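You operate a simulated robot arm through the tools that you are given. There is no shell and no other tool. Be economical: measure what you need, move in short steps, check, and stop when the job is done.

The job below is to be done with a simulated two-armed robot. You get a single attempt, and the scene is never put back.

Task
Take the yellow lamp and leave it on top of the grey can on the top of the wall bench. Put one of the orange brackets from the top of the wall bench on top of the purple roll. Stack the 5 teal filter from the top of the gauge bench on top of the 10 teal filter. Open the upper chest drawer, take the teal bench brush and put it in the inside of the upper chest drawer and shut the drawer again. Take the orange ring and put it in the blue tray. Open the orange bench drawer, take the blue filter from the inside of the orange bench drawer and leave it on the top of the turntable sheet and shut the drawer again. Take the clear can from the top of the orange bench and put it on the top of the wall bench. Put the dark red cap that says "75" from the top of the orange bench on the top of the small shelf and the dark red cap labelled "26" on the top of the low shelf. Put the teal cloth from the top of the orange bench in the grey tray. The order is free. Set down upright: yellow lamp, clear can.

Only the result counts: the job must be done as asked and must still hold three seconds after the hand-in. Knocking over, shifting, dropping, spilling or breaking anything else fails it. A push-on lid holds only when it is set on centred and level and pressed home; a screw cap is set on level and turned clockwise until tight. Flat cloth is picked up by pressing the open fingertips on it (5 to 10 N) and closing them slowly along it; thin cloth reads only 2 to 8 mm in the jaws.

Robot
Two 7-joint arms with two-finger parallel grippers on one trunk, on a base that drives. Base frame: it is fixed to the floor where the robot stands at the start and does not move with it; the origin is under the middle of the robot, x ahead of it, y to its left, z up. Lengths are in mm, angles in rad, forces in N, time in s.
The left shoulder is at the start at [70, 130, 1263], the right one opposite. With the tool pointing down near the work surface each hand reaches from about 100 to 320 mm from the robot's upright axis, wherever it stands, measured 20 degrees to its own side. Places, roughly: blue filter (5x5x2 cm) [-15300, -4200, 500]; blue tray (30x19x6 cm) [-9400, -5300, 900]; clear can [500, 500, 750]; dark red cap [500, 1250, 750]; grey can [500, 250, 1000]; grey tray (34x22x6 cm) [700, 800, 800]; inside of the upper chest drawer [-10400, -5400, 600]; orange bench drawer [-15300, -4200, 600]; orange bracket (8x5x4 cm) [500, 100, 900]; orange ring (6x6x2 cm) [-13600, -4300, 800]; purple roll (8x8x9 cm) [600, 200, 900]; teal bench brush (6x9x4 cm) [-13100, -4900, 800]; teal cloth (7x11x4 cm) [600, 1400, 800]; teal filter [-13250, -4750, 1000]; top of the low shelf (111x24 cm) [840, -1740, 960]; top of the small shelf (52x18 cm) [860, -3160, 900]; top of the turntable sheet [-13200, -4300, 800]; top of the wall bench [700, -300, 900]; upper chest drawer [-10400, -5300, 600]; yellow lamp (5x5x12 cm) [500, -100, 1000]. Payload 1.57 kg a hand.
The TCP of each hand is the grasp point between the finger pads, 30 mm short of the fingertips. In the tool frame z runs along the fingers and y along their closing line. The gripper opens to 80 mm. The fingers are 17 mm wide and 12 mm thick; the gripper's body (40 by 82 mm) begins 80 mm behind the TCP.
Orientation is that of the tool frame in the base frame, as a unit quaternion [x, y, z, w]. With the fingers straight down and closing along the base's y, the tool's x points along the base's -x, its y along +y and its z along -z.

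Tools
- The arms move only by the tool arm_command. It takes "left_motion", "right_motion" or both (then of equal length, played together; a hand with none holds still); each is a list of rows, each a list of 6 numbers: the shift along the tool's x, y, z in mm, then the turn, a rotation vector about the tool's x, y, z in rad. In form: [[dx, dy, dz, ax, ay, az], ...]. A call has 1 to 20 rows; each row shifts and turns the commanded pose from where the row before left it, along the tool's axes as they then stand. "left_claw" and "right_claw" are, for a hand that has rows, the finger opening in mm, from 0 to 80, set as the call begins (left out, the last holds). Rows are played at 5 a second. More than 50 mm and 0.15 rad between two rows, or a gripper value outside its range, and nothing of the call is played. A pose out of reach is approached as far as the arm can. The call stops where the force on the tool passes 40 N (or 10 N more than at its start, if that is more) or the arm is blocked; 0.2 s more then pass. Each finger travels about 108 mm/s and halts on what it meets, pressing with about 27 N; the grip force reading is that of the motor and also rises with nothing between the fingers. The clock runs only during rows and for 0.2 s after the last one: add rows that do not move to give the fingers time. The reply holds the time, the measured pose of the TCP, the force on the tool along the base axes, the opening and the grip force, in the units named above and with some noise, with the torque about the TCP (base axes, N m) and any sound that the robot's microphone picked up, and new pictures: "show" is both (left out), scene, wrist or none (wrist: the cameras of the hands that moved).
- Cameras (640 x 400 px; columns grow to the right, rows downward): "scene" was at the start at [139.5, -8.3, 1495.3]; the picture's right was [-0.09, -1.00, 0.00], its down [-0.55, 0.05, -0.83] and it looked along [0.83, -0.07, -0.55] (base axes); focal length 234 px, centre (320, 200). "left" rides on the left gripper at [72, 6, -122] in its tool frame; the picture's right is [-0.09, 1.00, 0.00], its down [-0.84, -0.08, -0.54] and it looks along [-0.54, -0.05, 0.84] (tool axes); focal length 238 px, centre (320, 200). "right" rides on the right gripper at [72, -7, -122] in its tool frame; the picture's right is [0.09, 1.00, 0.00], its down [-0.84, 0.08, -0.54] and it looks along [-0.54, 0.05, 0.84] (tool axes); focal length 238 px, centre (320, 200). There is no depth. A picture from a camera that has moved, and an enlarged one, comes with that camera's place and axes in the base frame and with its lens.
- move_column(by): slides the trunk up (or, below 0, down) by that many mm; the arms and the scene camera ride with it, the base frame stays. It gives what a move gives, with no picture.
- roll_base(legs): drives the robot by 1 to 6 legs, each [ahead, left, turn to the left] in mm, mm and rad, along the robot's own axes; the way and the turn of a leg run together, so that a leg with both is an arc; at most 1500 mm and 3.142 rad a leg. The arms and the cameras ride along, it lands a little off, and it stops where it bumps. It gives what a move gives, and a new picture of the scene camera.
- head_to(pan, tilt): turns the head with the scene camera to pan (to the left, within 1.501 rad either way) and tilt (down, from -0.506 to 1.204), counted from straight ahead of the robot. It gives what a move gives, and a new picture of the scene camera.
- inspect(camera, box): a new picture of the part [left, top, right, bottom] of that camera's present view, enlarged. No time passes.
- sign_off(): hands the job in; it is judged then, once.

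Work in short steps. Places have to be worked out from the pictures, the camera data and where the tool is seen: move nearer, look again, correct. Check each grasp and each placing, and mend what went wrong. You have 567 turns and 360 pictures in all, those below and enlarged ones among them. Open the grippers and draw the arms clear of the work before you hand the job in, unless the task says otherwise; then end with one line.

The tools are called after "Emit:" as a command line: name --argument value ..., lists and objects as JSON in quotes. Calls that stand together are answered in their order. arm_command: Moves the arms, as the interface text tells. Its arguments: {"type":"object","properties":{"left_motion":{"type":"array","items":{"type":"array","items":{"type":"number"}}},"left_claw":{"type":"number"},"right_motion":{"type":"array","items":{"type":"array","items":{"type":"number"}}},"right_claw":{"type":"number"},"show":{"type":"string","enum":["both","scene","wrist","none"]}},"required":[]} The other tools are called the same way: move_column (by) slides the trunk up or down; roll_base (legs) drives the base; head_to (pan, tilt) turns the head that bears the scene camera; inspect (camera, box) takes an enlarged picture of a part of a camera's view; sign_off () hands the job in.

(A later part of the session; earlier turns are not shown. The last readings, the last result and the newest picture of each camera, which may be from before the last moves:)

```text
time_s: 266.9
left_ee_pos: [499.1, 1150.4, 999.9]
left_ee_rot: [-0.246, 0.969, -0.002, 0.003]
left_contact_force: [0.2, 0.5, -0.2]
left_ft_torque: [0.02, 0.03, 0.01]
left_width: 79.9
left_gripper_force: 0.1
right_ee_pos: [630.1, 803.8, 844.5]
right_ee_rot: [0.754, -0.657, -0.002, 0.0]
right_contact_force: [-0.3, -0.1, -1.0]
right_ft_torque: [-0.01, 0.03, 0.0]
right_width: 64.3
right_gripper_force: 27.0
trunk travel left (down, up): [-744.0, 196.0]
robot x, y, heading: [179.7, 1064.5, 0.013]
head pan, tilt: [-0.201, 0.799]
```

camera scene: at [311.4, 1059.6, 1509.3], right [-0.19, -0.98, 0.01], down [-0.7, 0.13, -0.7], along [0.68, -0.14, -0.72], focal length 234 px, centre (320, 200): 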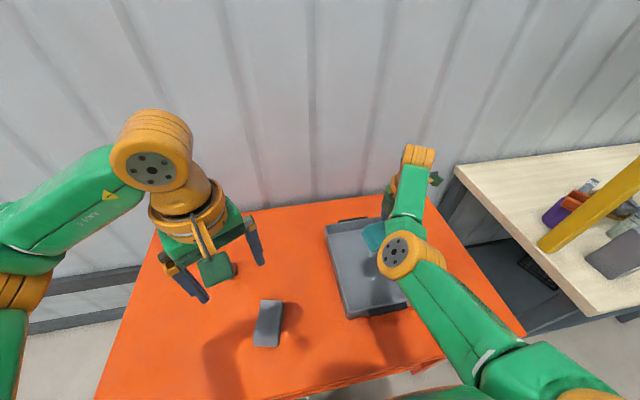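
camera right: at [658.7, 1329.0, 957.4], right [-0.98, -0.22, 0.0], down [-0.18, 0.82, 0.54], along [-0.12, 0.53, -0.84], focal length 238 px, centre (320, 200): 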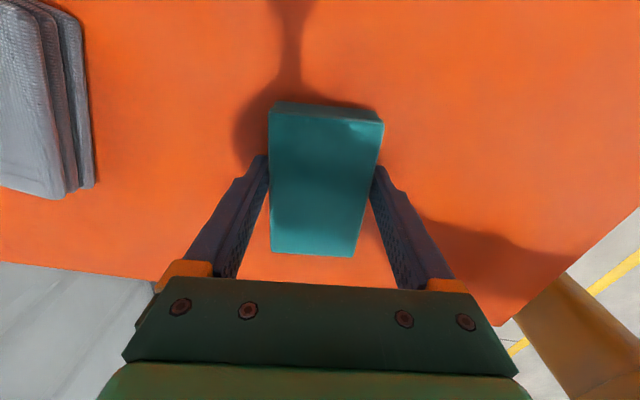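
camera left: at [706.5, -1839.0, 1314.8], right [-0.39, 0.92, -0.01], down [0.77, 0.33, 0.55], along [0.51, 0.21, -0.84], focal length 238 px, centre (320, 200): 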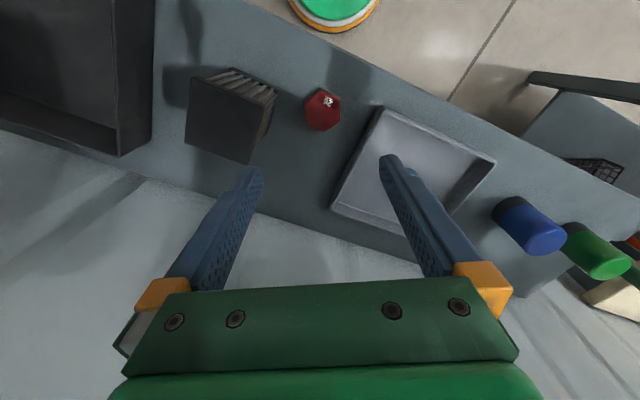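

Emit:
move_column --by -3

Emit:
arm_command --right_motion '[[0, 0, 0, 0, 0, 0], [0, 0, 0, 0, 0, 0], [0, 0, 0, 0, 0, 0]]' --right_claw 80 --show "wrist"

Emit:
move_column --by 195

Emit:
inspect --camera "right" --box '[0, 0, 640, 400]'

```text
time_s: 267.4
left_ee_pos: [498.7, 1150.8, 995.2]
left_ee_rot: [-0.245, 0.969, -0.003, 0.003]
left_contact_force: [0.7, -0.5, 0.3]
left_ft_torque: [0.03, 0.01, -0.01]
left_width: 79.9
left_gripper_force: 0.1
right_ee_pos: [631.1, 803.7, 842.7]
right_ee_rot: [0.754, -0.657, -0.002, 0.001]
right_contact_force: [0.1, 0.3, -0.2]
right_ft_torque: [0.0, 0.03, -0.02]
right_width: 63.8
right_gripper_force: 27.4
trunk travel left (down, up): [-741.0, 199.0]
robot x, y, heading: [180.3, 1066.6, 0.01]
head pan, tilt: [-0.201, 0.799]
```

```text
time_s: 268.2
left_ee_pos: [497.1, 1151.0, 995.8]
left_ee_rot: [-0.246, 0.969, -0.003, 0.004]
left_contact_force: [0.4, 0.1, -0.2]
left_ft_torque: [0.03, -0.03, 0.01]
left_width: 79.8
left_gripper_force: 0.1
right_ee_pos: [630.4, 803.7, 843.3]
right_ee_rot: [0.755, -0.656, -0.002, 0.001]
right_contact_force: [-0.5, 0.5, 0.5]
right_ft_torque: [-0.03, 0.0, 0.03]
right_width: 80.0
right_gripper_force: 0.1
trunk travel left (down, up): [-741.0, 199.0]
robot x, y, heading: [180.3, 1068.2, 0.007]
head pan, tilt: [-0.201, 0.799]
camera right: at [649.3, 732.7, 965.2], right [-0.97, -0.23, 0.0], down [-0.19, 0.82, 0.54], along [-0.13, 0.53, -0.84], focal length 238 px, centre (320, 200)
```

right: 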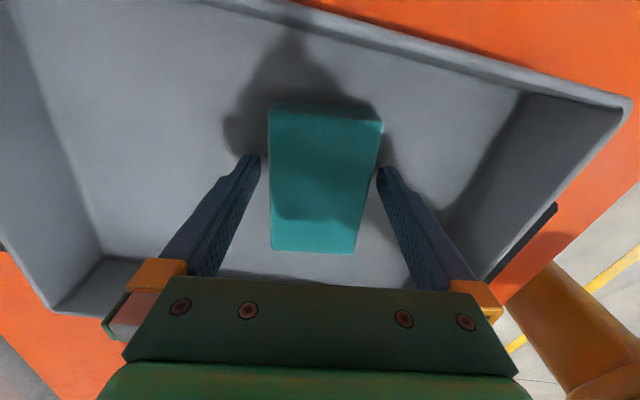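

```text
time_s: 270.3
left_ee_pos: [498.3, 1151.9, 1190.3]
left_ee_rot: [-0.246, 0.969, -0.003, 0.004]
left_contact_force: [0.4, 0.4, 0.2]
left_ft_torque: [-0.01, 0.04, 0.03]
left_width: 80.0
left_gripper_force: 0.0
right_ee_pos: [630.6, 802.6, 1038.3]
right_ee_rot: [0.754, -0.657, -0.001, 0.001]
right_contact_force: [0.6, -0.7, -0.7]
right_ft_torque: [0.0, 0.01, -0.02]
right_width: 79.9
right_gripper_force: 0.1
trunk travel left (down, up): [-936.0, 4.0]
robot x, y, heading: [179.0, 1067.3, 0.005]
head pan, tilt: [-0.201, 0.799]
```

```text
1.00 times, centred on (320, 200) of right (not enlarged: the box is as wide or as high as the picture)
camera zoom: at [649.4, 732.7, 1160.1], right [-0.97, -0.23, 0.0], down [-0.19, 0.82, 0.54], along [-0.13, 0.53, -0.84], focal length 238 px, centre (320, 200)
```

zoom: 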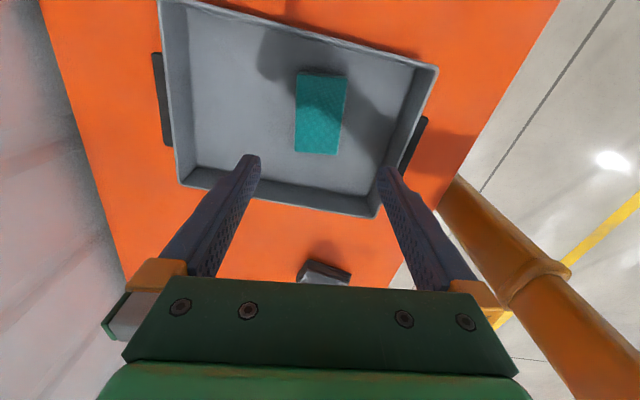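

The cloth lies in the grey tray. Now for the far area: I back off, turn around, and look ahead.

Emit:
roll_base --legs '[[-700, 0, 0], [0, 0, 3.13]]'

Emit:
head_to --pan 0.2 --tilt 0.15

```text
time_s: 281.6
left_ee_pos: [-840.7, 963.6, 1191.3]
left_ee_rot: [0.966, 0.259, -0.003, -0.003]
left_contact_force: [0.1, -0.2, -0.6]
left_ft_torque: [0.01, 0.0, 0.02]
left_width: 80.1
left_gripper_force: 0.1
right_ee_pos: [-981.5, 1307.4, 1037.6]
right_ee_rot: [0.645, 0.764, 0.001, 0.002]
right_contact_force: [0.5, 0.3, -0.4]
right_ft_torque: [0.01, 0.0, 0.05]
right_width: 79.8
right_gripper_force: 0.1
trunk travel left (down, up): [-936.0, 4.0]
robot x, y, heading: [-524.8, 1057.0, -3.105]
head pan, tilt: [-0.201, 0.799]
camera scene: at [-653.3, 1068.0, 1512.2], right [0.16, 0.99, 0.0], down [0.71, -0.12, -0.7], along [-0.69, 0.11, -0.72], focal length 234 px, centre (320, 200)
```

scene: 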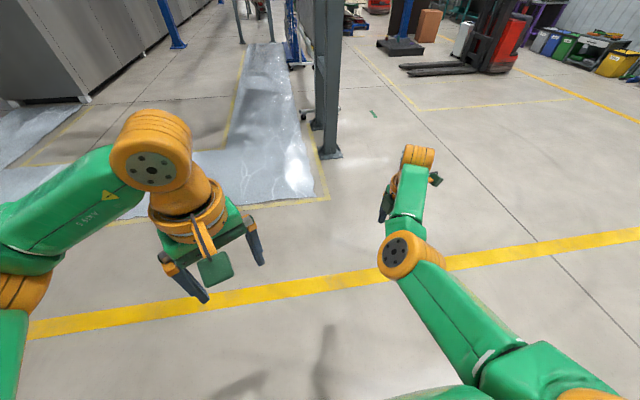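

```text
time_s: 282.6
left_ee_pos: [-840.4, 963.8, 1191.7]
left_ee_rot: [0.966, 0.258, -0.003, -0.003]
left_contact_force: [0.3, -0.6, -0.2]
left_ft_torque: [-0.02, 0.02, 0.0]
left_width: 80.0
left_gripper_force: 0.0
right_ee_pos: [-981.8, 1306.7, 1037.7]
right_ee_rot: [0.645, 0.764, 0.001, 0.001]
right_contact_force: [-0.1, -0.2, 0.1]
right_ft_torque: [-0.02, -0.01, -0.01]
right_width: 80.2
right_gripper_force: 0.0
trunk travel left (down, up): [-936.0, 4.0]
robot x, y, heading: [-521.7, 1058.2, -3.102]
head pan, tilt: [0.201, 0.15]
camera scene: at [-663.7, 1032.9, 1570.5], right [-0.24, 0.97, 0.0], down [0.15, 0.04, -0.99], along [-0.96, -0.23, -0.15], focal length 234 px, centre (320, 200)
```

scene: 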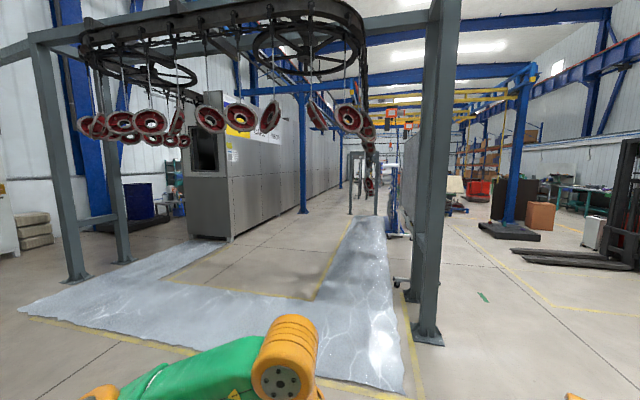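

The goal lies beyond the machine line; the aisle at y≈−3600 seems open. I drive left (toward −y) first, with the head looking that way.

Emit:
head_to --pan 0.9 --tilt 0.25

Emit:
roll_base --legs '[[0, 1450, -0.04], [0, 1450, 0], [0, 1300, 0]]'

```text
time_s: 283.7
left_ee_pos: [-838.8, 964.0, 1191.3]
left_ee_rot: [0.966, 0.258, -0.004, -0.003]
left_contact_force: [0.2, 0.0, 0.3]
left_ft_torque: [0.02, -0.01, 0.01]
left_width: 79.9
left_gripper_force: 0.0
right_ee_pos: [-981.7, 1307.6, 1036.7]
right_ee_rot: [0.646, 0.764, 0.001, 0.002]
right_contact_force: [0.0, 0.2, 0.2]
right_ft_torque: [0.01, -0.02, -0.02]
right_width: 80.0
right_gripper_force: 0.0
trunk travel left (down, up): [-936.0, 4.0]
robot x, y, heading: [-523.5, 1055.9, -3.106]
head pan, tilt: [0.901, 0.25]
camera scene: at [-629.0, 979.5, 1561.3], right [-0.81, 0.59, 0.0], down [0.15, 0.2, -0.97], along [-0.57, -0.78, -0.25], focal length 234 px, centre (320, 200)
```

scene: 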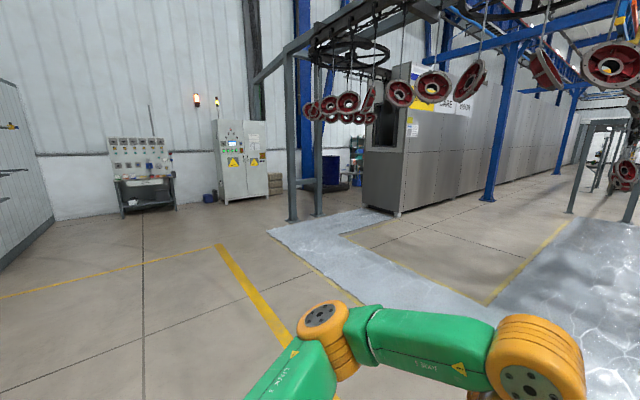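

```text
time_s: 304.0
left_ee_pos: [-696.7, -3270.0, 1190.5]
left_ee_rot: [0.966, 0.26, -0.003, -0.003]
left_contact_force: [0.0, 0.3, 0.2]
left_ft_torque: [0.0, 0.0, 0.0]
left_width: 80.0
left_gripper_force: 0.0
right_ee_pos: [-838.7, -2924.8, 1037.4]
right_ee_rot: [0.646, 0.764, 0.0, 0.002]
right_contact_force: [-1.3, -0.1, -0.8]
right_ft_torque: [-0.01, 0.0, -0.01]
right_width: 80.0
right_gripper_force: 0.2
trunk travel left (down, up): [-936.0, 4.0]
robot x, y, heading: [-379.5, -3171.5, -3.102]
head pan, tilt: [0.901, 0.25]
camera scene: at [-486.0, -3252.8, 1561.3], right [-0.81, 0.59, 0.0], down [0.15, 0.2, -0.97], along [-0.57, -0.78, -0.25], focal length 234 px, centre (320, 200)
```

scene: 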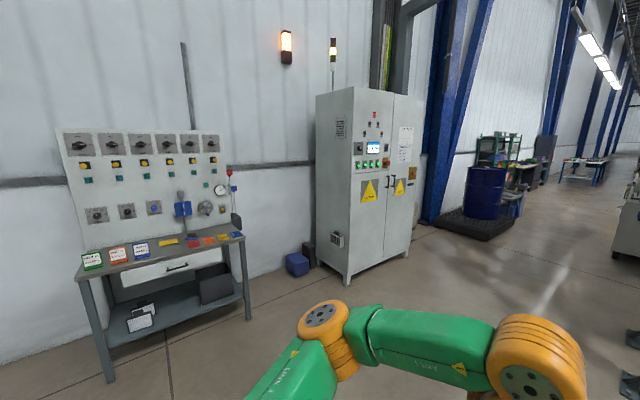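

Emit:
head_to --pan 0.15 --tilt 0.25

```text
time_s: 305.1
left_ee_pos: [-696.7, -3270.8, 1190.4]
left_ee_rot: [0.966, 0.26, -0.004, -0.003]
left_contact_force: [0.4, -0.2, -0.8]
left_ft_torque: [-0.01, -0.01, -0.03]
left_width: 79.8
left_gripper_force: 0.1
right_ee_pos: [-839.3, -2926.2, 1038.0]
right_ee_rot: [0.646, 0.763, 0.0, 0.002]
right_contact_force: [-0.3, -0.9, 0.2]
right_ft_torque: [0.01, 0.01, 0.0]
right_width: 80.0
right_gripper_force: 0.2
trunk travel left (down, up): [-936.0, 4.0]
robot x, y, heading: [-382.4, -3177.3, -3.106]
head pan, tilt: [0.15, 0.25]
camera scene: at [-522.4, -3196.1, 1561.3], right [-0.19, 0.98, 0.0], down [0.24, 0.05, -0.97], along [-0.95, -0.18, -0.25], focal length 234 px, centre (320, 200)
```

scene: 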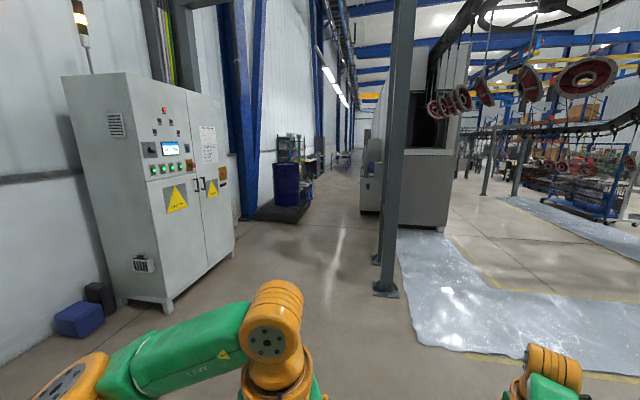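

The corridor between the barrel pallet (y≈−4380) and the machine (y≈−3250) is open. I align to y≈−3800 and drive ahead.

Emit:
roll_base --legs '[[0, 640, -0.036], [1450, 0, 0], [1450, 0, 0], [1000, 0, 0]]'

```text
time_s: 327.0
left_ee_pos: [-4584.0, -3944.4, 1191.2]
left_ee_rot: [0.968, 0.25, -0.003, -0.004]
left_contact_force: [0.2, 0.0, -0.3]
left_ft_torque: [0.0, 0.0, 0.0]
left_width: 80.2
left_gripper_force: 0.0
right_ee_pos: [-4720.6, -3598.0, 1038.8]
right_ee_rot: [0.653, 0.757, -0.001, 0.001]
right_contact_force: [0.2, 0.7, -0.1]
right_ft_torque: [-0.01, 0.04, 0.0]
right_width: 79.9
right_gripper_force: 0.0
trunk travel left (down, up): [-936.0, 4.0]
robot x, y, heading: [-4265.5, -3851.5, -3.126]
head pan, tilt: [0.15, 0.25]
camera scene: at [-4408.7, -3874.2, 1561.4], right [-0.17, 0.99, 0.0], down [0.24, 0.04, -0.97], along [-0.96, -0.16, -0.25], focal length 234 px, centre (320, 200)
```

scene: 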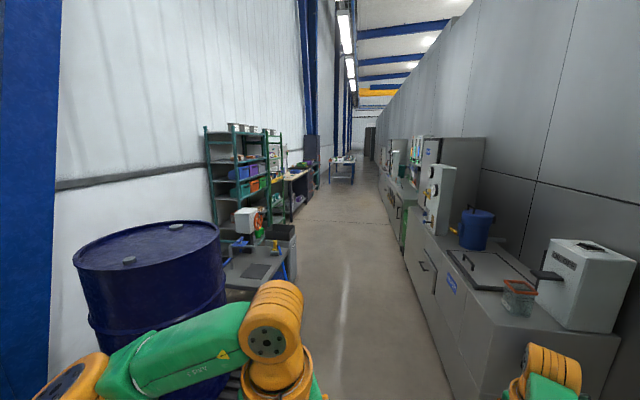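

The corridor stays open ahead. I drive on to about x = −8600.

Emit:
roll_base --legs '[[1450, 0, -0.016], [1450, 0, 0], [1450, 0, 0]]'

Emit:
head_to --pan 0.6 --tilt 0.4

```text
time_s: 347.7
left_ee_pos: [-8908.2, -3874.2, 1190.2]
left_ee_rot: [0.976, 0.219, -0.002, -0.004]
left_contact_force: [-0.1, 0.3, 0.5]
left_ft_torque: [-0.01, 0.01, 0.0]
left_width: 80.2
left_gripper_force: 0.1
right_ee_pos: [-9022.4, -3519.9, 1038.8]
right_ee_rot: [0.677, 0.736, 0.001, 0.002]
right_contact_force: [-0.2, 0.2, 1.1]
right_ft_torque: [-0.02, -0.02, 0.02]
right_width: 80.0
right_gripper_force: 0.1
trunk travel left (down, up): [-936.0, 4.0]
robot x, y, heading: [-8589.2, -3809.6, 3.1]
head pan, tilt: [0.15, 0.25]
camera scene: at [-8728.3, -3814.3, 1561.4], right [-0.11, 0.99, 0.0], down [0.25, 0.03, -0.97], along [-0.96, -0.1, -0.25], focal length 234 px, centre (320, 200)
```

scene: 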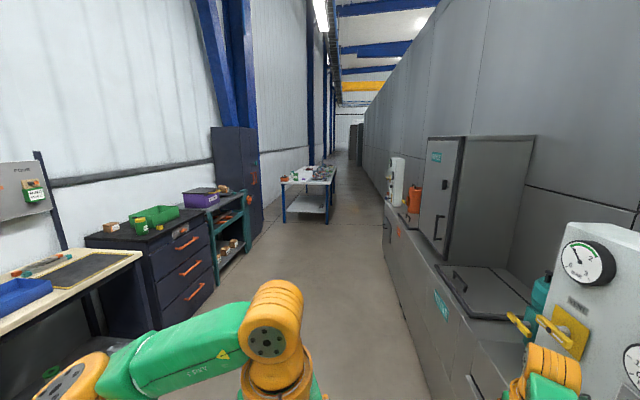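

```text
time_s: 348.6
left_ee_pos: [-8907.8, -3873.6, 1191.5]
left_ee_rot: [0.976, 0.219, -0.003, -0.003]
left_contact_force: [-0.1, -0.4, 0.3]
left_ft_torque: [0.02, -0.01, -0.01]
left_width: 79.8
left_gripper_force: 0.0
right_ee_pos: [-9023.1, -3520.5, 1037.9]
right_ee_rot: [0.676, 0.737, 0.001, 0.002]
right_contact_force: [0.3, -0.2, -0.3]
right_ft_torque: [-0.02, -0.01, -0.01]
right_width: 80.1
right_gripper_force: 0.1
trunk travel left (down, up): [-936.0, 4.0]
robot x, y, heading: [-8588.7, -3804.7, 3.097]
head pan, tilt: [0.6, 0.4]
camera scene: at [-8715.2, -3853.1, 1547.3], right [-0.53, 0.85, 0.0], down [0.33, 0.2, -0.92], along [-0.78, -0.49, -0.39], focal length 234 px, centre (320, 200)
```

scene: 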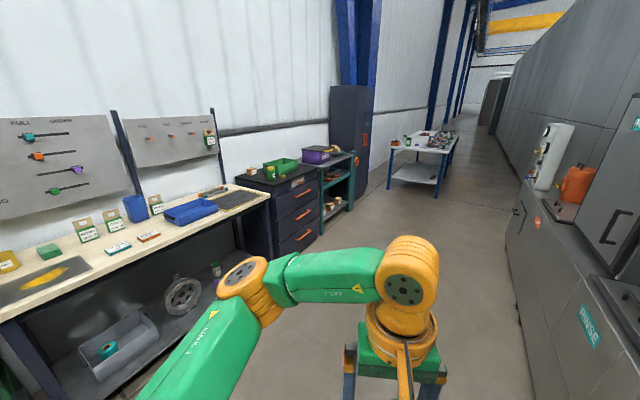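

I see the bench with the blue tray and the drawer chest on the left; the gauge bench stands further ahead near x≈−12950. I drive on to x≈−12050.

Emit:
roll_base --legs '[[1450, 0, 0.045], [1450, 0, 0], [550, 0, 0]]'

Emit:
head_to --pan 0.35 --tilt 0.5

```text
time_s: 365.4
left_ee_pos: [-12351.0, -3877.9, 1191.4]
left_ee_rot: [0.968, 0.25, -0.003, -0.004]
left_contact_force: [-0.8, -1.1, -0.7]
left_ft_torque: [0.02, 0.02, -0.03]
left_width: 80.0
left_gripper_force: 0.1
right_ee_pos: [-12486.9, -3532.4, 1038.8]
right_ee_rot: [0.653, 0.758, 0.001, 0.001]
right_contact_force: [0.5, 0.2, 0.2]
right_ft_torque: [0.0, 0.01, 0.0]
right_width: 80.0
right_gripper_force: 0.0
trunk travel left (down, up): [-936.0, 4.0]
robot x, y, heading: [-12036.4, -3789.9, -3.12]
head pan, tilt: [0.6, 0.4]
camera scene: at [-12158.6, -3845.4, 1547.5], right [-0.58, 0.81, 0.0], down [0.32, 0.23, -0.92], along [-0.75, -0.53, -0.39], focal length 234 px, centre (320, 200)
```

scene: 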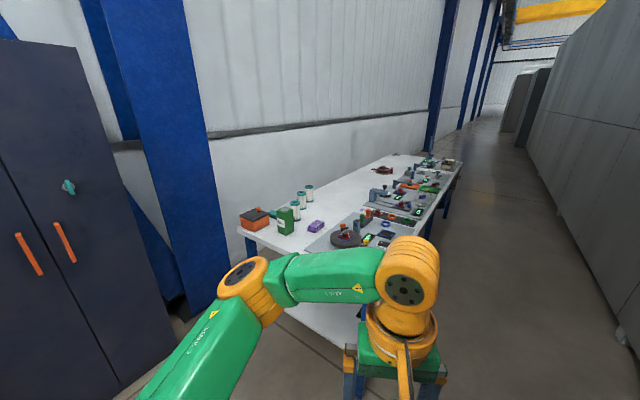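

```text
time_s: 366.1
left_ee_pos: [-12353.0, -3878.5, 1190.4]
left_ee_rot: [0.968, 0.251, -0.003, -0.002]
left_contact_force: [-0.4, -0.1, 0.7]
left_ft_torque: [0.01, -0.01, 0.01]
left_width: 80.0
left_gripper_force: 0.0
right_ee_pos: [-12488.0, -3531.4, 1038.2]
right_ee_rot: [0.653, 0.757, 0.002, 0.002]
right_contact_force: [0.5, -0.1, -0.2]
right_ft_torque: [0.0, -0.02, 0.02]
right_width: 80.0
right_gripper_force: 0.1
trunk travel left (down, up): [-936.0, 4.0]
robot x, y, heading: [-12038.4, -3787.2, -3.123]
head pan, tilt: [0.351, 0.499]
camera scene: at [-12170.3, -3824.6, 1538.2], right [-0.36, 0.93, 0.0], down [0.45, 0.17, -0.88], along [-0.82, -0.32, -0.48], focal length 234 px, centre (320, 200)
```

scene: 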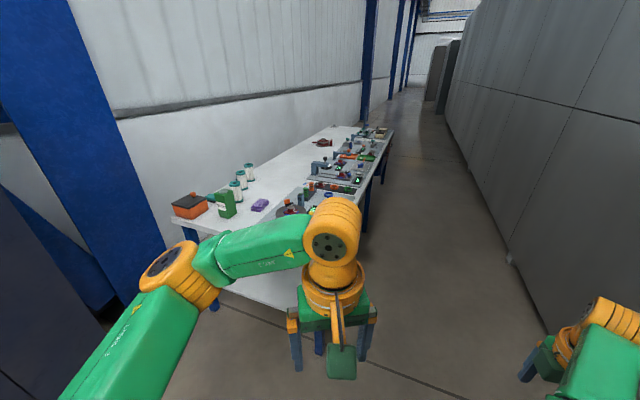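

The gauge bench's short end faces me. I drive left to stand in front of that short end and look.

Emit:
roll_base --legs '[[60, 800, -0.02]]'

Emit:
head_to --pan -0.05 --tilt 0.55

```text
time_s: 370.4
left_ee_pos: [-12401.6, -4673.6, 1191.2]
left_ee_rot: [0.97, 0.244, -0.003, -0.004]
left_contact_force: [-0.4, 0.4, 0.3]
left_ft_torque: [-0.04, -0.02, 0.03]
left_width: 80.0
left_gripper_force: 0.0
right_ee_pos: [-12532.2, -4326.2, 1037.2]
right_ee_rot: [0.656, 0.755, 0.0, 0.002]
right_contact_force: [1.3, -0.4, -0.2]
right_ft_torque: [-0.02, 0.01, 0.01]
right_width: 80.0
right_gripper_force: 0.0
trunk travel left (down, up): [-936.0, 4.0]
robot x, y, heading: [-12084.3, -4589.7, -3.135]
head pan, tilt: [0.351, 0.499]
camera scene: at [-12218.4, -4622.2, 1538.2], right [-0.35, 0.94, 0.0], down [0.45, 0.17, -0.88], along [-0.82, -0.31, -0.48], focal length 234 px, centre (320, 200)
```

scene: 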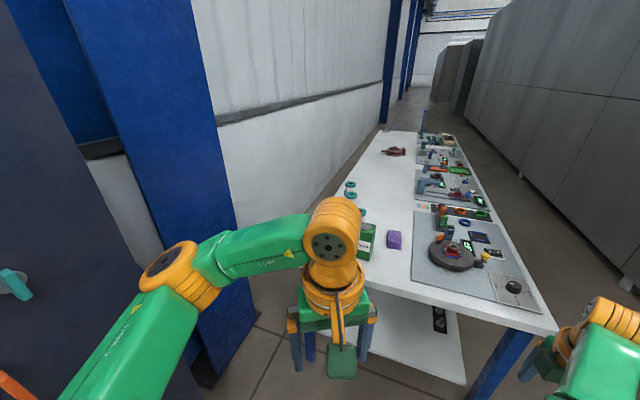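

```text
time_s: 371.3
left_ee_pos: [-12402.2, -4675.0, 1191.4]
left_ee_rot: [0.97, 0.244, -0.003, -0.004]
left_contact_force: [0.2, 1.0, -0.5]
left_ft_torque: [0.03, -0.04, -0.01]
left_width: 79.7
left_gripper_force: 0.0
right_ee_pos: [-12533.8, -4327.1, 1037.6]
right_ee_rot: [0.657, 0.754, 0.001, 0.002]
right_contact_force: [-0.3, 0.5, -0.2]
right_ft_torque: [0.01, 0.01, 0.0]
right_width: 80.2
right_gripper_force: 0.0
trunk travel left (down, up): [-936.0, 4.0]
robot x, y, heading: [-12084.7, -4591.2, -3.133]
head pan, tilt: [-0.051, 0.55]
camera scene: at [-12223.0, -4588.4, 1533.6], right [0.04, 1.0, 0.0], down [0.52, -0.02, -0.85], along [-0.85, 0.04, -0.52], focal length 234 px, centre (320, 200)
```

scene: 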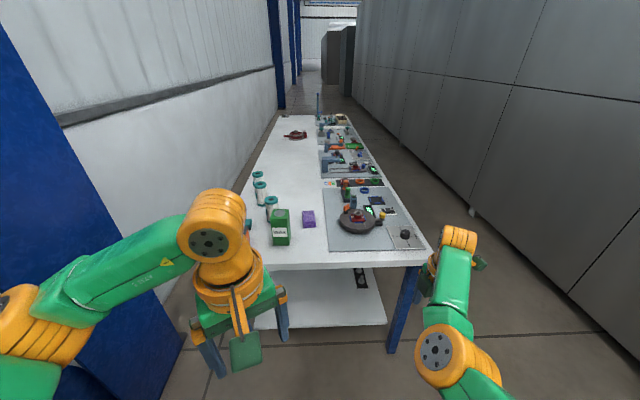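

Emit:
inspect --camera "scene" --box '[230, 90, 430, 270]'

```text
2.22 times, centred on (330, 180) of scene
camera zoom: at [-12223.0, -4588.4, 1533.6], right [0.04, 1.0, 0.0], down [0.52, -0.02, -0.85], along [-0.85, 0.04, -0.52], focal length 520 px, centre (298, 244)
```

zoom: 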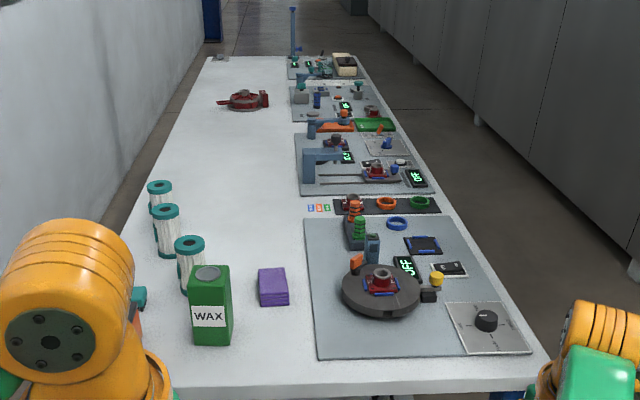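

I fold the left arm back out of the view and look again for the brush, filters and ring.

Emit:
arm_command --left_motion '[[12, 38, -27, 0, 0, 0], [12, 38, -27, 0, 0, 0], [12, 38, -27, 0, 0, 0], [12, 38, -27, 0, 0, 0], [0, 0, 0, 0, 0, 0.1225], [0, 0, 0, 0, 0, 0.1225], [0, 0, 0, 0, 0, 0.1225], [0, 0, 0, 0, 0, 0.1225], [0, 0, 0, 0, 0, 0]]' --show "none"

Emit:
head_to --pan 0.15 --tilt 0.65

Emit:
inspect --camera "scene" --box '[220, 60, 500, 260]'

```text
time_s: 373.3
left_ee_pos: [-12285.1, -4786.2, 1297.7]
left_ee_rot: [1.0, 0.002, -0.003, -0.003]
left_contact_force: [0.2, -0.2, -0.3]
left_ft_torque: [0.0, -0.01, 0.01]
left_width: 79.8
left_gripper_force: 0.0
right_ee_pos: [-12534.1, -4327.7, 1038.0]
right_ee_rot: [0.657, 0.754, 0.001, 0.002]
right_contact_force: [-0.4, -0.7, 0.5]
right_ft_torque: [0.01, -0.01, 0.03]
right_width: 80.0
right_gripper_force: 0.0
trunk travel left (down, up): [-936.0, 4.0]
robot x, y, heading: [-12084.0, -4591.5, -3.126]
head pan, tilt: [-0.051, 0.55]
```

```text
time_s: 374.1
left_ee_pos: [-12285.1, -4786.3, 1298.7]
left_ee_rot: [1.0, 0.002, -0.004, -0.003]
left_contact_force: [0.4, 0.0, -0.1]
left_ft_torque: [-0.02, 0.02, 0.0]
left_width: 80.0
left_gripper_force: 0.1
right_ee_pos: [-12534.4, -4328.2, 1038.4]
right_ee_rot: [0.657, 0.754, 0.001, 0.001]
right_contact_force: [0.4, 0.4, 0.3]
right_ft_torque: [0.03, -0.01, 0.02]
right_width: 79.9
right_gripper_force: 0.0
trunk travel left (down, up): [-936.0, 4.0]
robot x, y, heading: [-12083.6, -4589.7, -3.131]
head pan, tilt: [0.15, 0.649]
camera scene: at [-12219.1, -4605.6, 1524.8], right [-0.16, 0.99, 0.0], down [0.6, 0.09, -0.8], along [-0.79, -0.12, -0.6], focal length 234 px, centre (320, 200)
```

scene: 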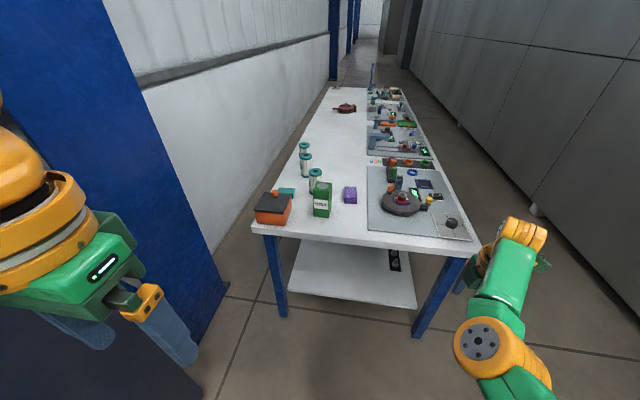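

```text
2.00 times, centred on (360, 160) of scene
camera zoom: at [-12219.1, -4605.6, 1524.8], right [-0.16, 0.99, 0.0], down [0.6, 0.09, -0.8], along [-0.79, -0.12, -0.6], focal length 468 px, centre (240, 280)
```

zoom: 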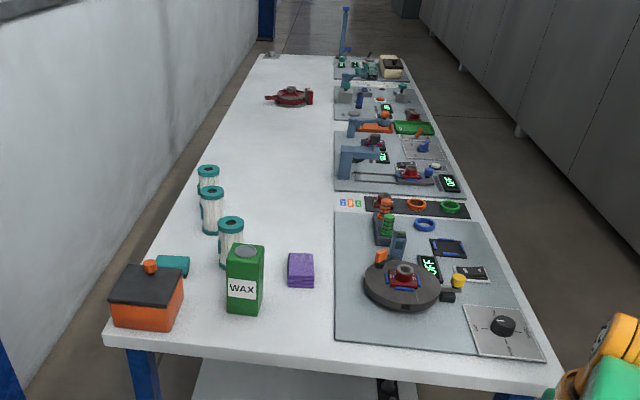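

Emit:
inspect --camera "scene" --box '[285, 135, 345, 200]'

```text
6.15 times, centred on (315, 168) of scene
camera zoom: at [-12219.1, -4605.6, 1524.8], right [-0.16, 0.99, 0.0], down [0.6, 0.09, -0.8], along [-0.79, -0.12, -0.6], focal length 1441 px, centre (351, 400)
```

zoom: 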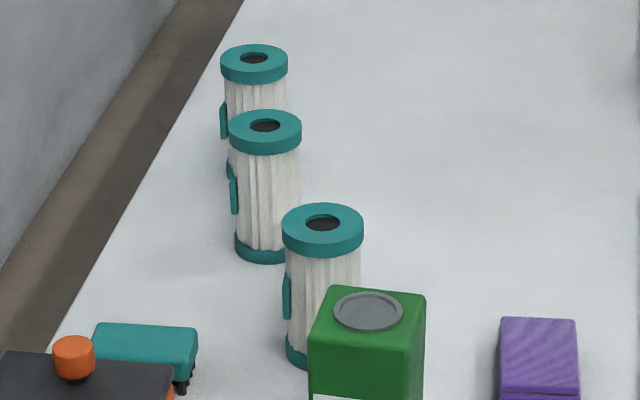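

The filters carry side tags on their left. Filter 1 ≈(−13211,−4778), filter 2 ≈(−13380,−4866), brush ≈(−13184,−4933). I drive closer and look down.

Emit:
roll_base --legs '[[480, 100, -0.01]]'

Emit:
head_to --pan 0.1 --tilt 0.8

Emit:
inspect --camera "scene" --box '[180, 40, 400, 240]'

```text
time_s: 376.9
left_ee_pos: [-12761.9, -4881.3, 1297.9]
left_ee_rot: [1.0, -0.005, -0.005, -0.002]
left_contact_force: [-0.2, -0.3, 0.2]
left_ft_torque: [0.01, 0.04, -0.02]
left_width: 80.1
left_gripper_force: 0.1
right_ee_pos: [-13003.0, -4419.3, 1037.9]
right_ee_rot: [0.663, 0.749, 0.0, 0.0]
right_contact_force: [0.4, -0.8, -0.5]
right_ft_torque: [0.02, 0.0, 0.02]
right_width: 80.2
right_gripper_force: 0.1
trunk travel left (down, up): [-936.0, 4.0]
robot x, y, heading: [-12559.1, -4691.3, 3.136]
head pan, tilt: [0.15, 0.649]
camera scene: at [-12692.0, -4701.9, 1525.1], right [-0.14, 0.99, 0.0], down [0.6, 0.09, -0.8], along [-0.79, -0.11, -0.6], focal length 234 px, centre (320, 200)
```

scene: 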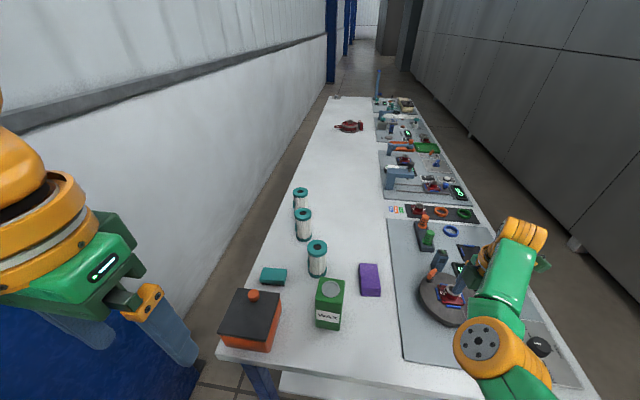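

```text
time_s: 377.6
left_ee_pos: [-12763.1, -4881.7, 1297.8]
left_ee_rot: [1.0, -0.006, -0.004, -0.002]
left_contact_force: [0.1, 0.3, -0.1]
left_ft_torque: [-0.03, 0.0, 0.0]
left_width: 80.0
left_gripper_force: 0.0
right_ee_pos: [-13004.4, -4419.3, 1037.0]
right_ee_rot: [0.663, 0.749, 0.002, 0.002]
right_contact_force: [-0.1, -0.3, 0.1]
right_ft_torque: [0.01, -0.02, -0.02]
right_width: 80.3
right_gripper_force: 0.1
trunk travel left (down, up): [-936.0, 4.0]
robot x, y, heading: [-12558.3, -4688.1, 3.135]
head pan, tilt: [0.099, 0.799]
camera scene: at [-12688.4, -4697.3, 1512.3], right [-0.09, 1.0, 0.0], down [0.71, 0.07, -0.7], along [-0.69, -0.06, -0.72], focal length 234 px, centre (320, 200)
```

scene: 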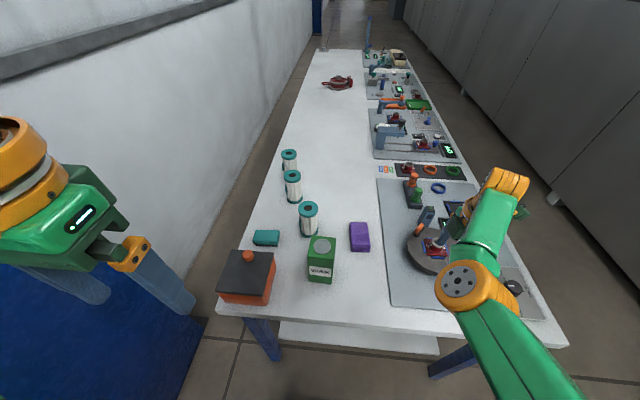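

```text
2.00 times, centred on (290, 140) of scene
camera zoom: at [-12688.4, -4697.3, 1512.3], right [-0.09, 1.0, 0.0], down [0.71, 0.07, -0.7], along [-0.69, -0.06, -0.72], focal length 468 px, centre (380, 320)
```

zoom: 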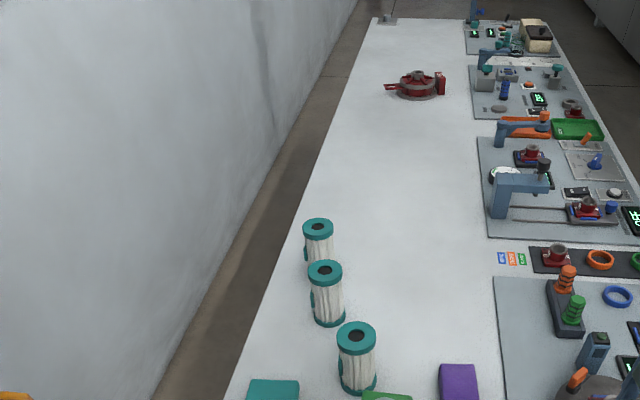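

Table top z≈850, near edge x≈−12855. I raise the right hand, drive a bit closer, and use the left wrist camera to read the filter tags from their left side.

Emit:
arm_command --right_motion '[[0, 0, -38, 0, 0, 0], [0, 0, -38, 0, 0, 0], [0, 0, -38, 0, 0, 0], [0, 0, -38, 0, 0, 0], [0, 0, 0, 0, 0, 0]]' --show "none"

Emit:
roll_base --legs '[[115, 20, 0.006]]'

```text
time_s: 378.8
left_ee_pos: [-12763.2, -4881.5, 1298.3]
left_ee_rot: [1.0, -0.005, -0.004, -0.003]
left_contact_force: [0.4, -0.3, 0.3]
left_ft_torque: [0.01, 0.05, 0.01]
left_width: 80.1
left_gripper_force: 0.0
right_ee_pos: [-13004.1, -4419.2, 1191.6]
right_ee_rot: [0.662, 0.75, 0.0, 0.001]
right_contact_force: [-0.2, -1.5, -0.5]
right_ft_torque: [0.0, 0.01, 0.01]
right_width: 80.0
right_gripper_force: 0.1
trunk travel left (down, up): [-936.0, 4.0]
robot x, y, heading: [-12558.2, -4689.0, 3.135]
head pan, tilt: [0.099, 0.799]
```

```text
time_s: 380.1
left_ee_pos: [-12872.5, -4901.1, 1300.0]
left_ee_rot: [1.0, -0.003, -0.008, -0.001]
left_contact_force: [0.5, 0.6, 0.6]
left_ft_torque: [-0.03, 0.03, 0.02]
left_width: 80.0
left_gripper_force: 0.1
right_ee_pos: [-13114.7, -4440.8, 1193.9]
right_ee_rot: [0.661, 0.751, -0.002, 0.0]
right_contact_force: [-0.1, -0.1, 0.0]
right_ft_torque: [-0.03, -0.01, -0.01]
right_width: 80.3
right_gripper_force: 0.1
trunk travel left (down, up): [-936.0, 4.0]
robot x, y, heading: [-12672.7, -4708.6, 3.139]
head pan, tilt: [0.099, 0.799]
camera scene: at [-12796.6, -4716.1, 1512.9], right [-0.1, 1.0, 0.0], down [0.71, 0.07, -0.7], along [-0.7, -0.07, -0.71], focal length 234 px, centre (320, 200)
```

scene: 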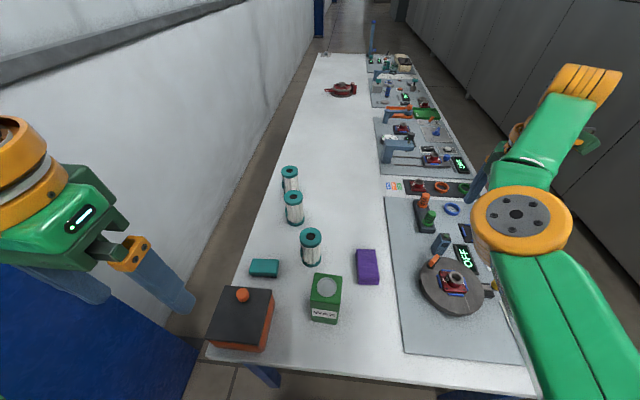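

Now I extend the left hand forward over the left part of the table and yaw it right 90° so its camera looks at the filters from the left.

Emit:
arm_command --left_motion '[[-38, 4, 20, 0, 0, 0.1], [-38, 4, 20, 0, 0, 0.1], [-38, 4, 20, 0, 0, 0.1], [0, 0, 20, 0, 0, 0.145], [0, 0, 20, 0, 0, 0.145], [0, 0, 20, 0, 0, 0.145], [0, 0, 20, 0, 0, 0.145], [0, 0, 20, 0, 0, 0.145], [0, 0, 0, 0, 0, 0.145], [0, 0, 0, 0, 0, 0.145], [0, 0, 0, 0, 0, 0.145], [0, -35, 0, 0, 0, 0.1], [0, -35, 0, 0, 0, 0], [0, -35, 0, 0, 0, 0], [0, -35, 0, 0, 0, 0], [0, 0, 0, 0, 0, 0]]' --show "wrist"

```text
time_s: 383.5
left_ee_pos: [-12870.3, -4773.2, 1143.0]
left_ee_rot: [0.795, -0.607, -0.004, -0.003]
left_contact_force: [-0.2, 0.7, 0.3]
left_ft_torque: [0.01, 0.02, -0.02]
left_width: 80.0
left_gripper_force: 0.0
left hand out of reach, approached as far as the arm can: row 8, 9, 10, 11
right_ee_pos: [-13121.8, -4441.1, 1191.5]
right_ee_rot: [0.661, 0.75, 0.0, 0.002]
right_contact_force: [-0.2, -0.8, -0.2]
right_ft_torque: [0.02, -0.01, -0.01]
right_width: 80.1
right_gripper_force: 0.0
trunk travel left (down, up): [-936.0, 4.0]
robot x, y, heading: [-12676.1, -4707.7, 3.142]
head pan, tilt: [0.099, 0.799]
camera left: at [-12856.8, -4845.3, 1265.2], right [-0.98, -0.17, 0.0], down [-0.14, 0.82, 0.55], along [-0.1, 0.54, -0.83], focal length 238 px, centre (320, 200)
```

left: 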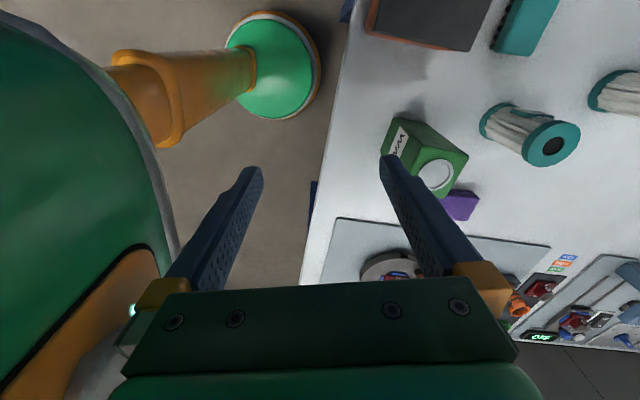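

I moved along the wrong sign; I now move the hand forward and left.

Emit:
arm_command --left_motion '[[18, 40, 0, 0, 0, 0], [18, 40, 0, 0, 0, 0], [18, 40, 0, 0, 0, 0], [18, 40, 0, 0, 0, 0], [18, 40, 0, 0, 0, 0], [18, 40, 0, 0, 0, 0], [0, 0, 0, 0, 0, 0]]' --show "wrist"

```text
time_s: 385.1
left_ee_pos: [-12959.3, -4843.1, 1149.2]
left_ee_rot: [0.794, -0.608, -0.004, -0.003]
left_contact_force: [0.0, -0.2, 0.9]
left_ft_torque: [0.03, -0.01, 0.01]
left_width: 79.8
left_gripper_force: 0.1
left hand out of reach, approached as far as the arm can: row 3, 4, 5, 6
right_ee_pos: [-13121.1, -4440.3, 1191.5]
right_ee_rot: [0.661, 0.75, 0.001, 0.002]
right_contact_force: [0.8, 0.4, 0.4]
right_ft_torque: [-0.01, -0.03, -0.01]
right_width: 79.9
right_gripper_force: 0.1
trunk travel left (down, up): [-936.0, 4.0]
robot x, y, heading: [-12673.6, -4707.9, 3.14]
head pan, tilt: [0.099, 0.799]
camera left: at [-12946.0, -4914.7, 1271.8], right [-0.98, -0.17, 0.0], down [-0.14, 0.82, 0.55], along [-0.1, 0.54, -0.83], focal length 238 px, centre (320, 200)
```

left: 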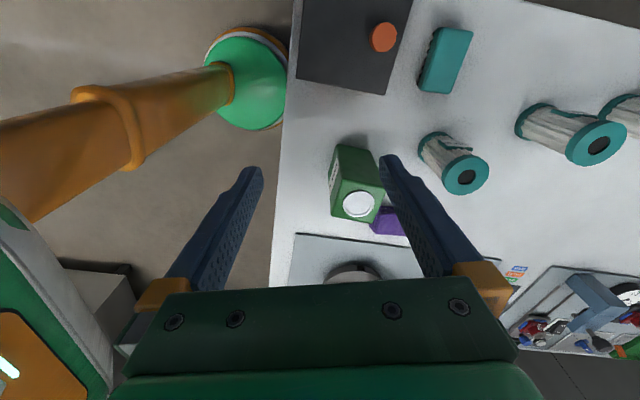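

Emit:
inspect --camera "left" --box '[400, 110, 520, 210]'

Emit:
inspect --camera "left" --box '[500, 80, 640, 180]'

```text
4.00 times, centred on (460, 160) of left
camera zoom: at [-12946.0, -4914.7, 1271.8], right [-0.98, -0.17, 0.0], down [-0.14, 0.82, 0.55], along [-0.1, 0.54, -0.83], focal length 953 px, centre (-240, 360)
```

zoom: 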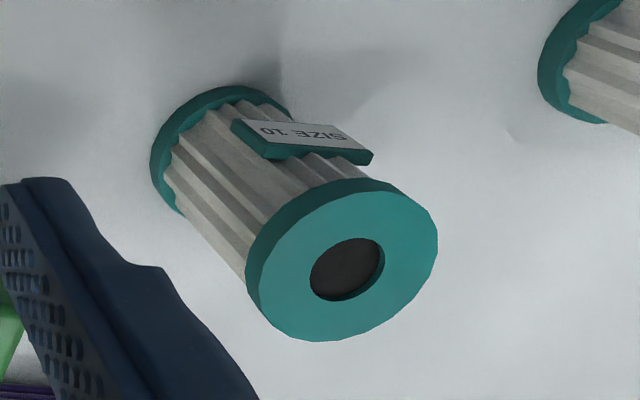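

```text
4.00 times, centred on (570, 130) of left
camera zoom: at [-12946.0, -4914.7, 1271.8], right [-0.98, -0.17, 0.0], down [-0.14, 0.82, 0.55], along [-0.1, 0.54, -0.83], focal length 953 px, centre (-680, 480)
```

zoom: 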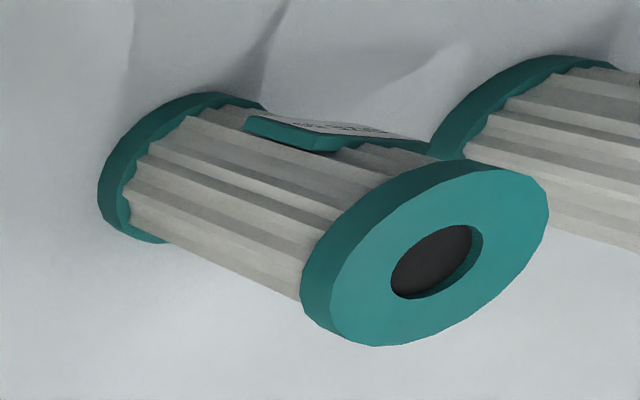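

Filter 1 is "SIZE 10". I zoom on the second's tag.

Emit:
inspect --camera "left" --box '[550, 100, 600, 125]'

```text
12.80 times, centred on (575, 112) of left
camera zoom: at [-12946.0, -4914.7, 1271.8], right [-0.98, -0.17, 0.0], down [-0.14, 0.82, 0.55], along [-0.1, 0.54, -0.83], focal length 3051 px, centre (-2944, 1320)
```

zoom: 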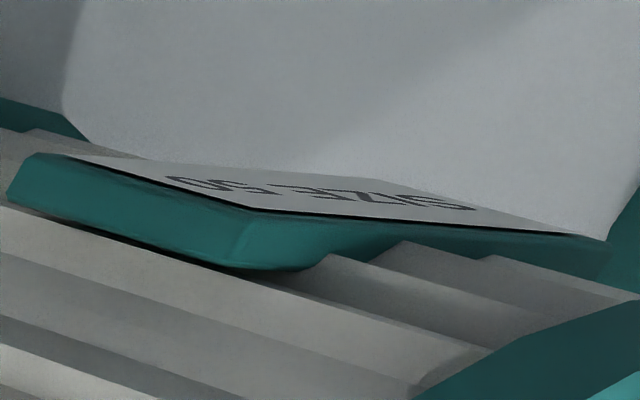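

Emit:
inspect --camera "left" --box '[455, 138, 497, 154]'

Emit:
inspect --camera "left" --box '[555, 106, 592, 119]'

```text
15.24 times, centred on (476, 146) of left
camera zoom: at [-12946.0, -4914.7, 1271.8], right [-0.98, -0.17, 0.0], down [-0.14, 0.82, 0.55], along [-0.1, 0.54, -0.83], focal length 3632 px, centre (-2057, 1023)
```

zoom: 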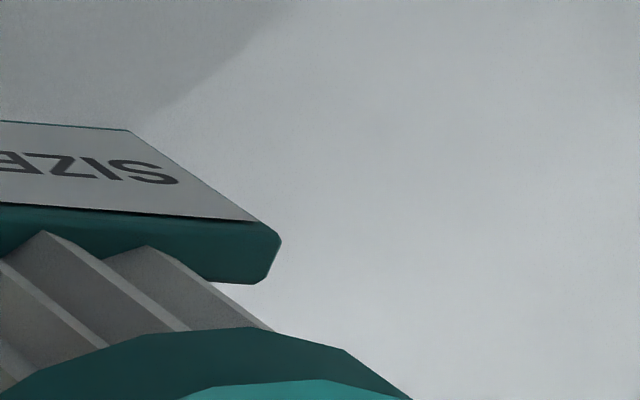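

```text
16.00 times, centred on (574, 112) of left
camera zoom: at [-12946.0, -4914.7, 1271.8], right [-0.98, -0.17, 0.0], down [-0.14, 0.82, 0.55], along [-0.1, 0.54, -0.83], focal length 3814 px, centre (-3736, 1600)
```

zoom: 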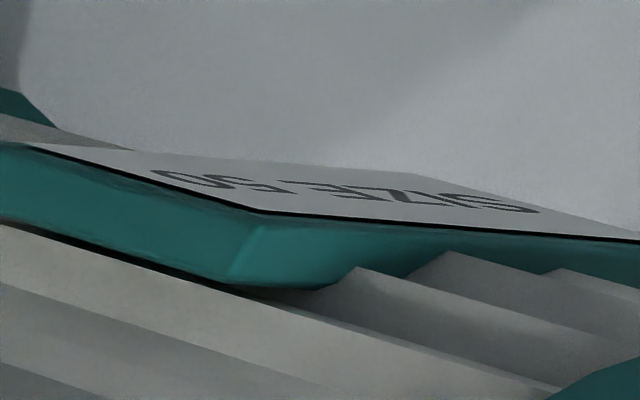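

Emit:
inspect --camera "left" --box '[458, 136, 482, 150]'

Emit:
inspect --camera "left" --box '[560, 108, 580, 116]'

```text
16.00 times, centred on (470, 143) of left
camera zoom: at [-12946.0, -4914.7, 1271.8], right [-0.98, -0.17, 0.0], down [-0.14, 0.82, 0.55], along [-0.1, 0.54, -0.83], focal length 3814 px, centre (-2080, 1112)
```

zoom: 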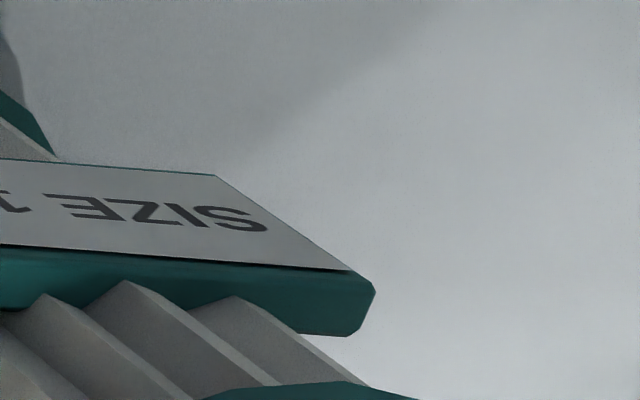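

```text
16.00 times, centred on (570, 112) of left
camera zoom: at [-12946.0, -4914.7, 1271.8], right [-0.98, -0.17, 0.0], down [-0.14, 0.82, 0.55], along [-0.1, 0.54, -0.83], focal length 3814 px, centre (-3680, 1608)
```

zoom: 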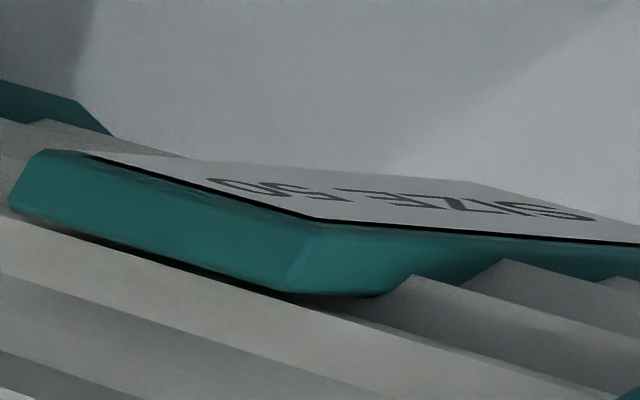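

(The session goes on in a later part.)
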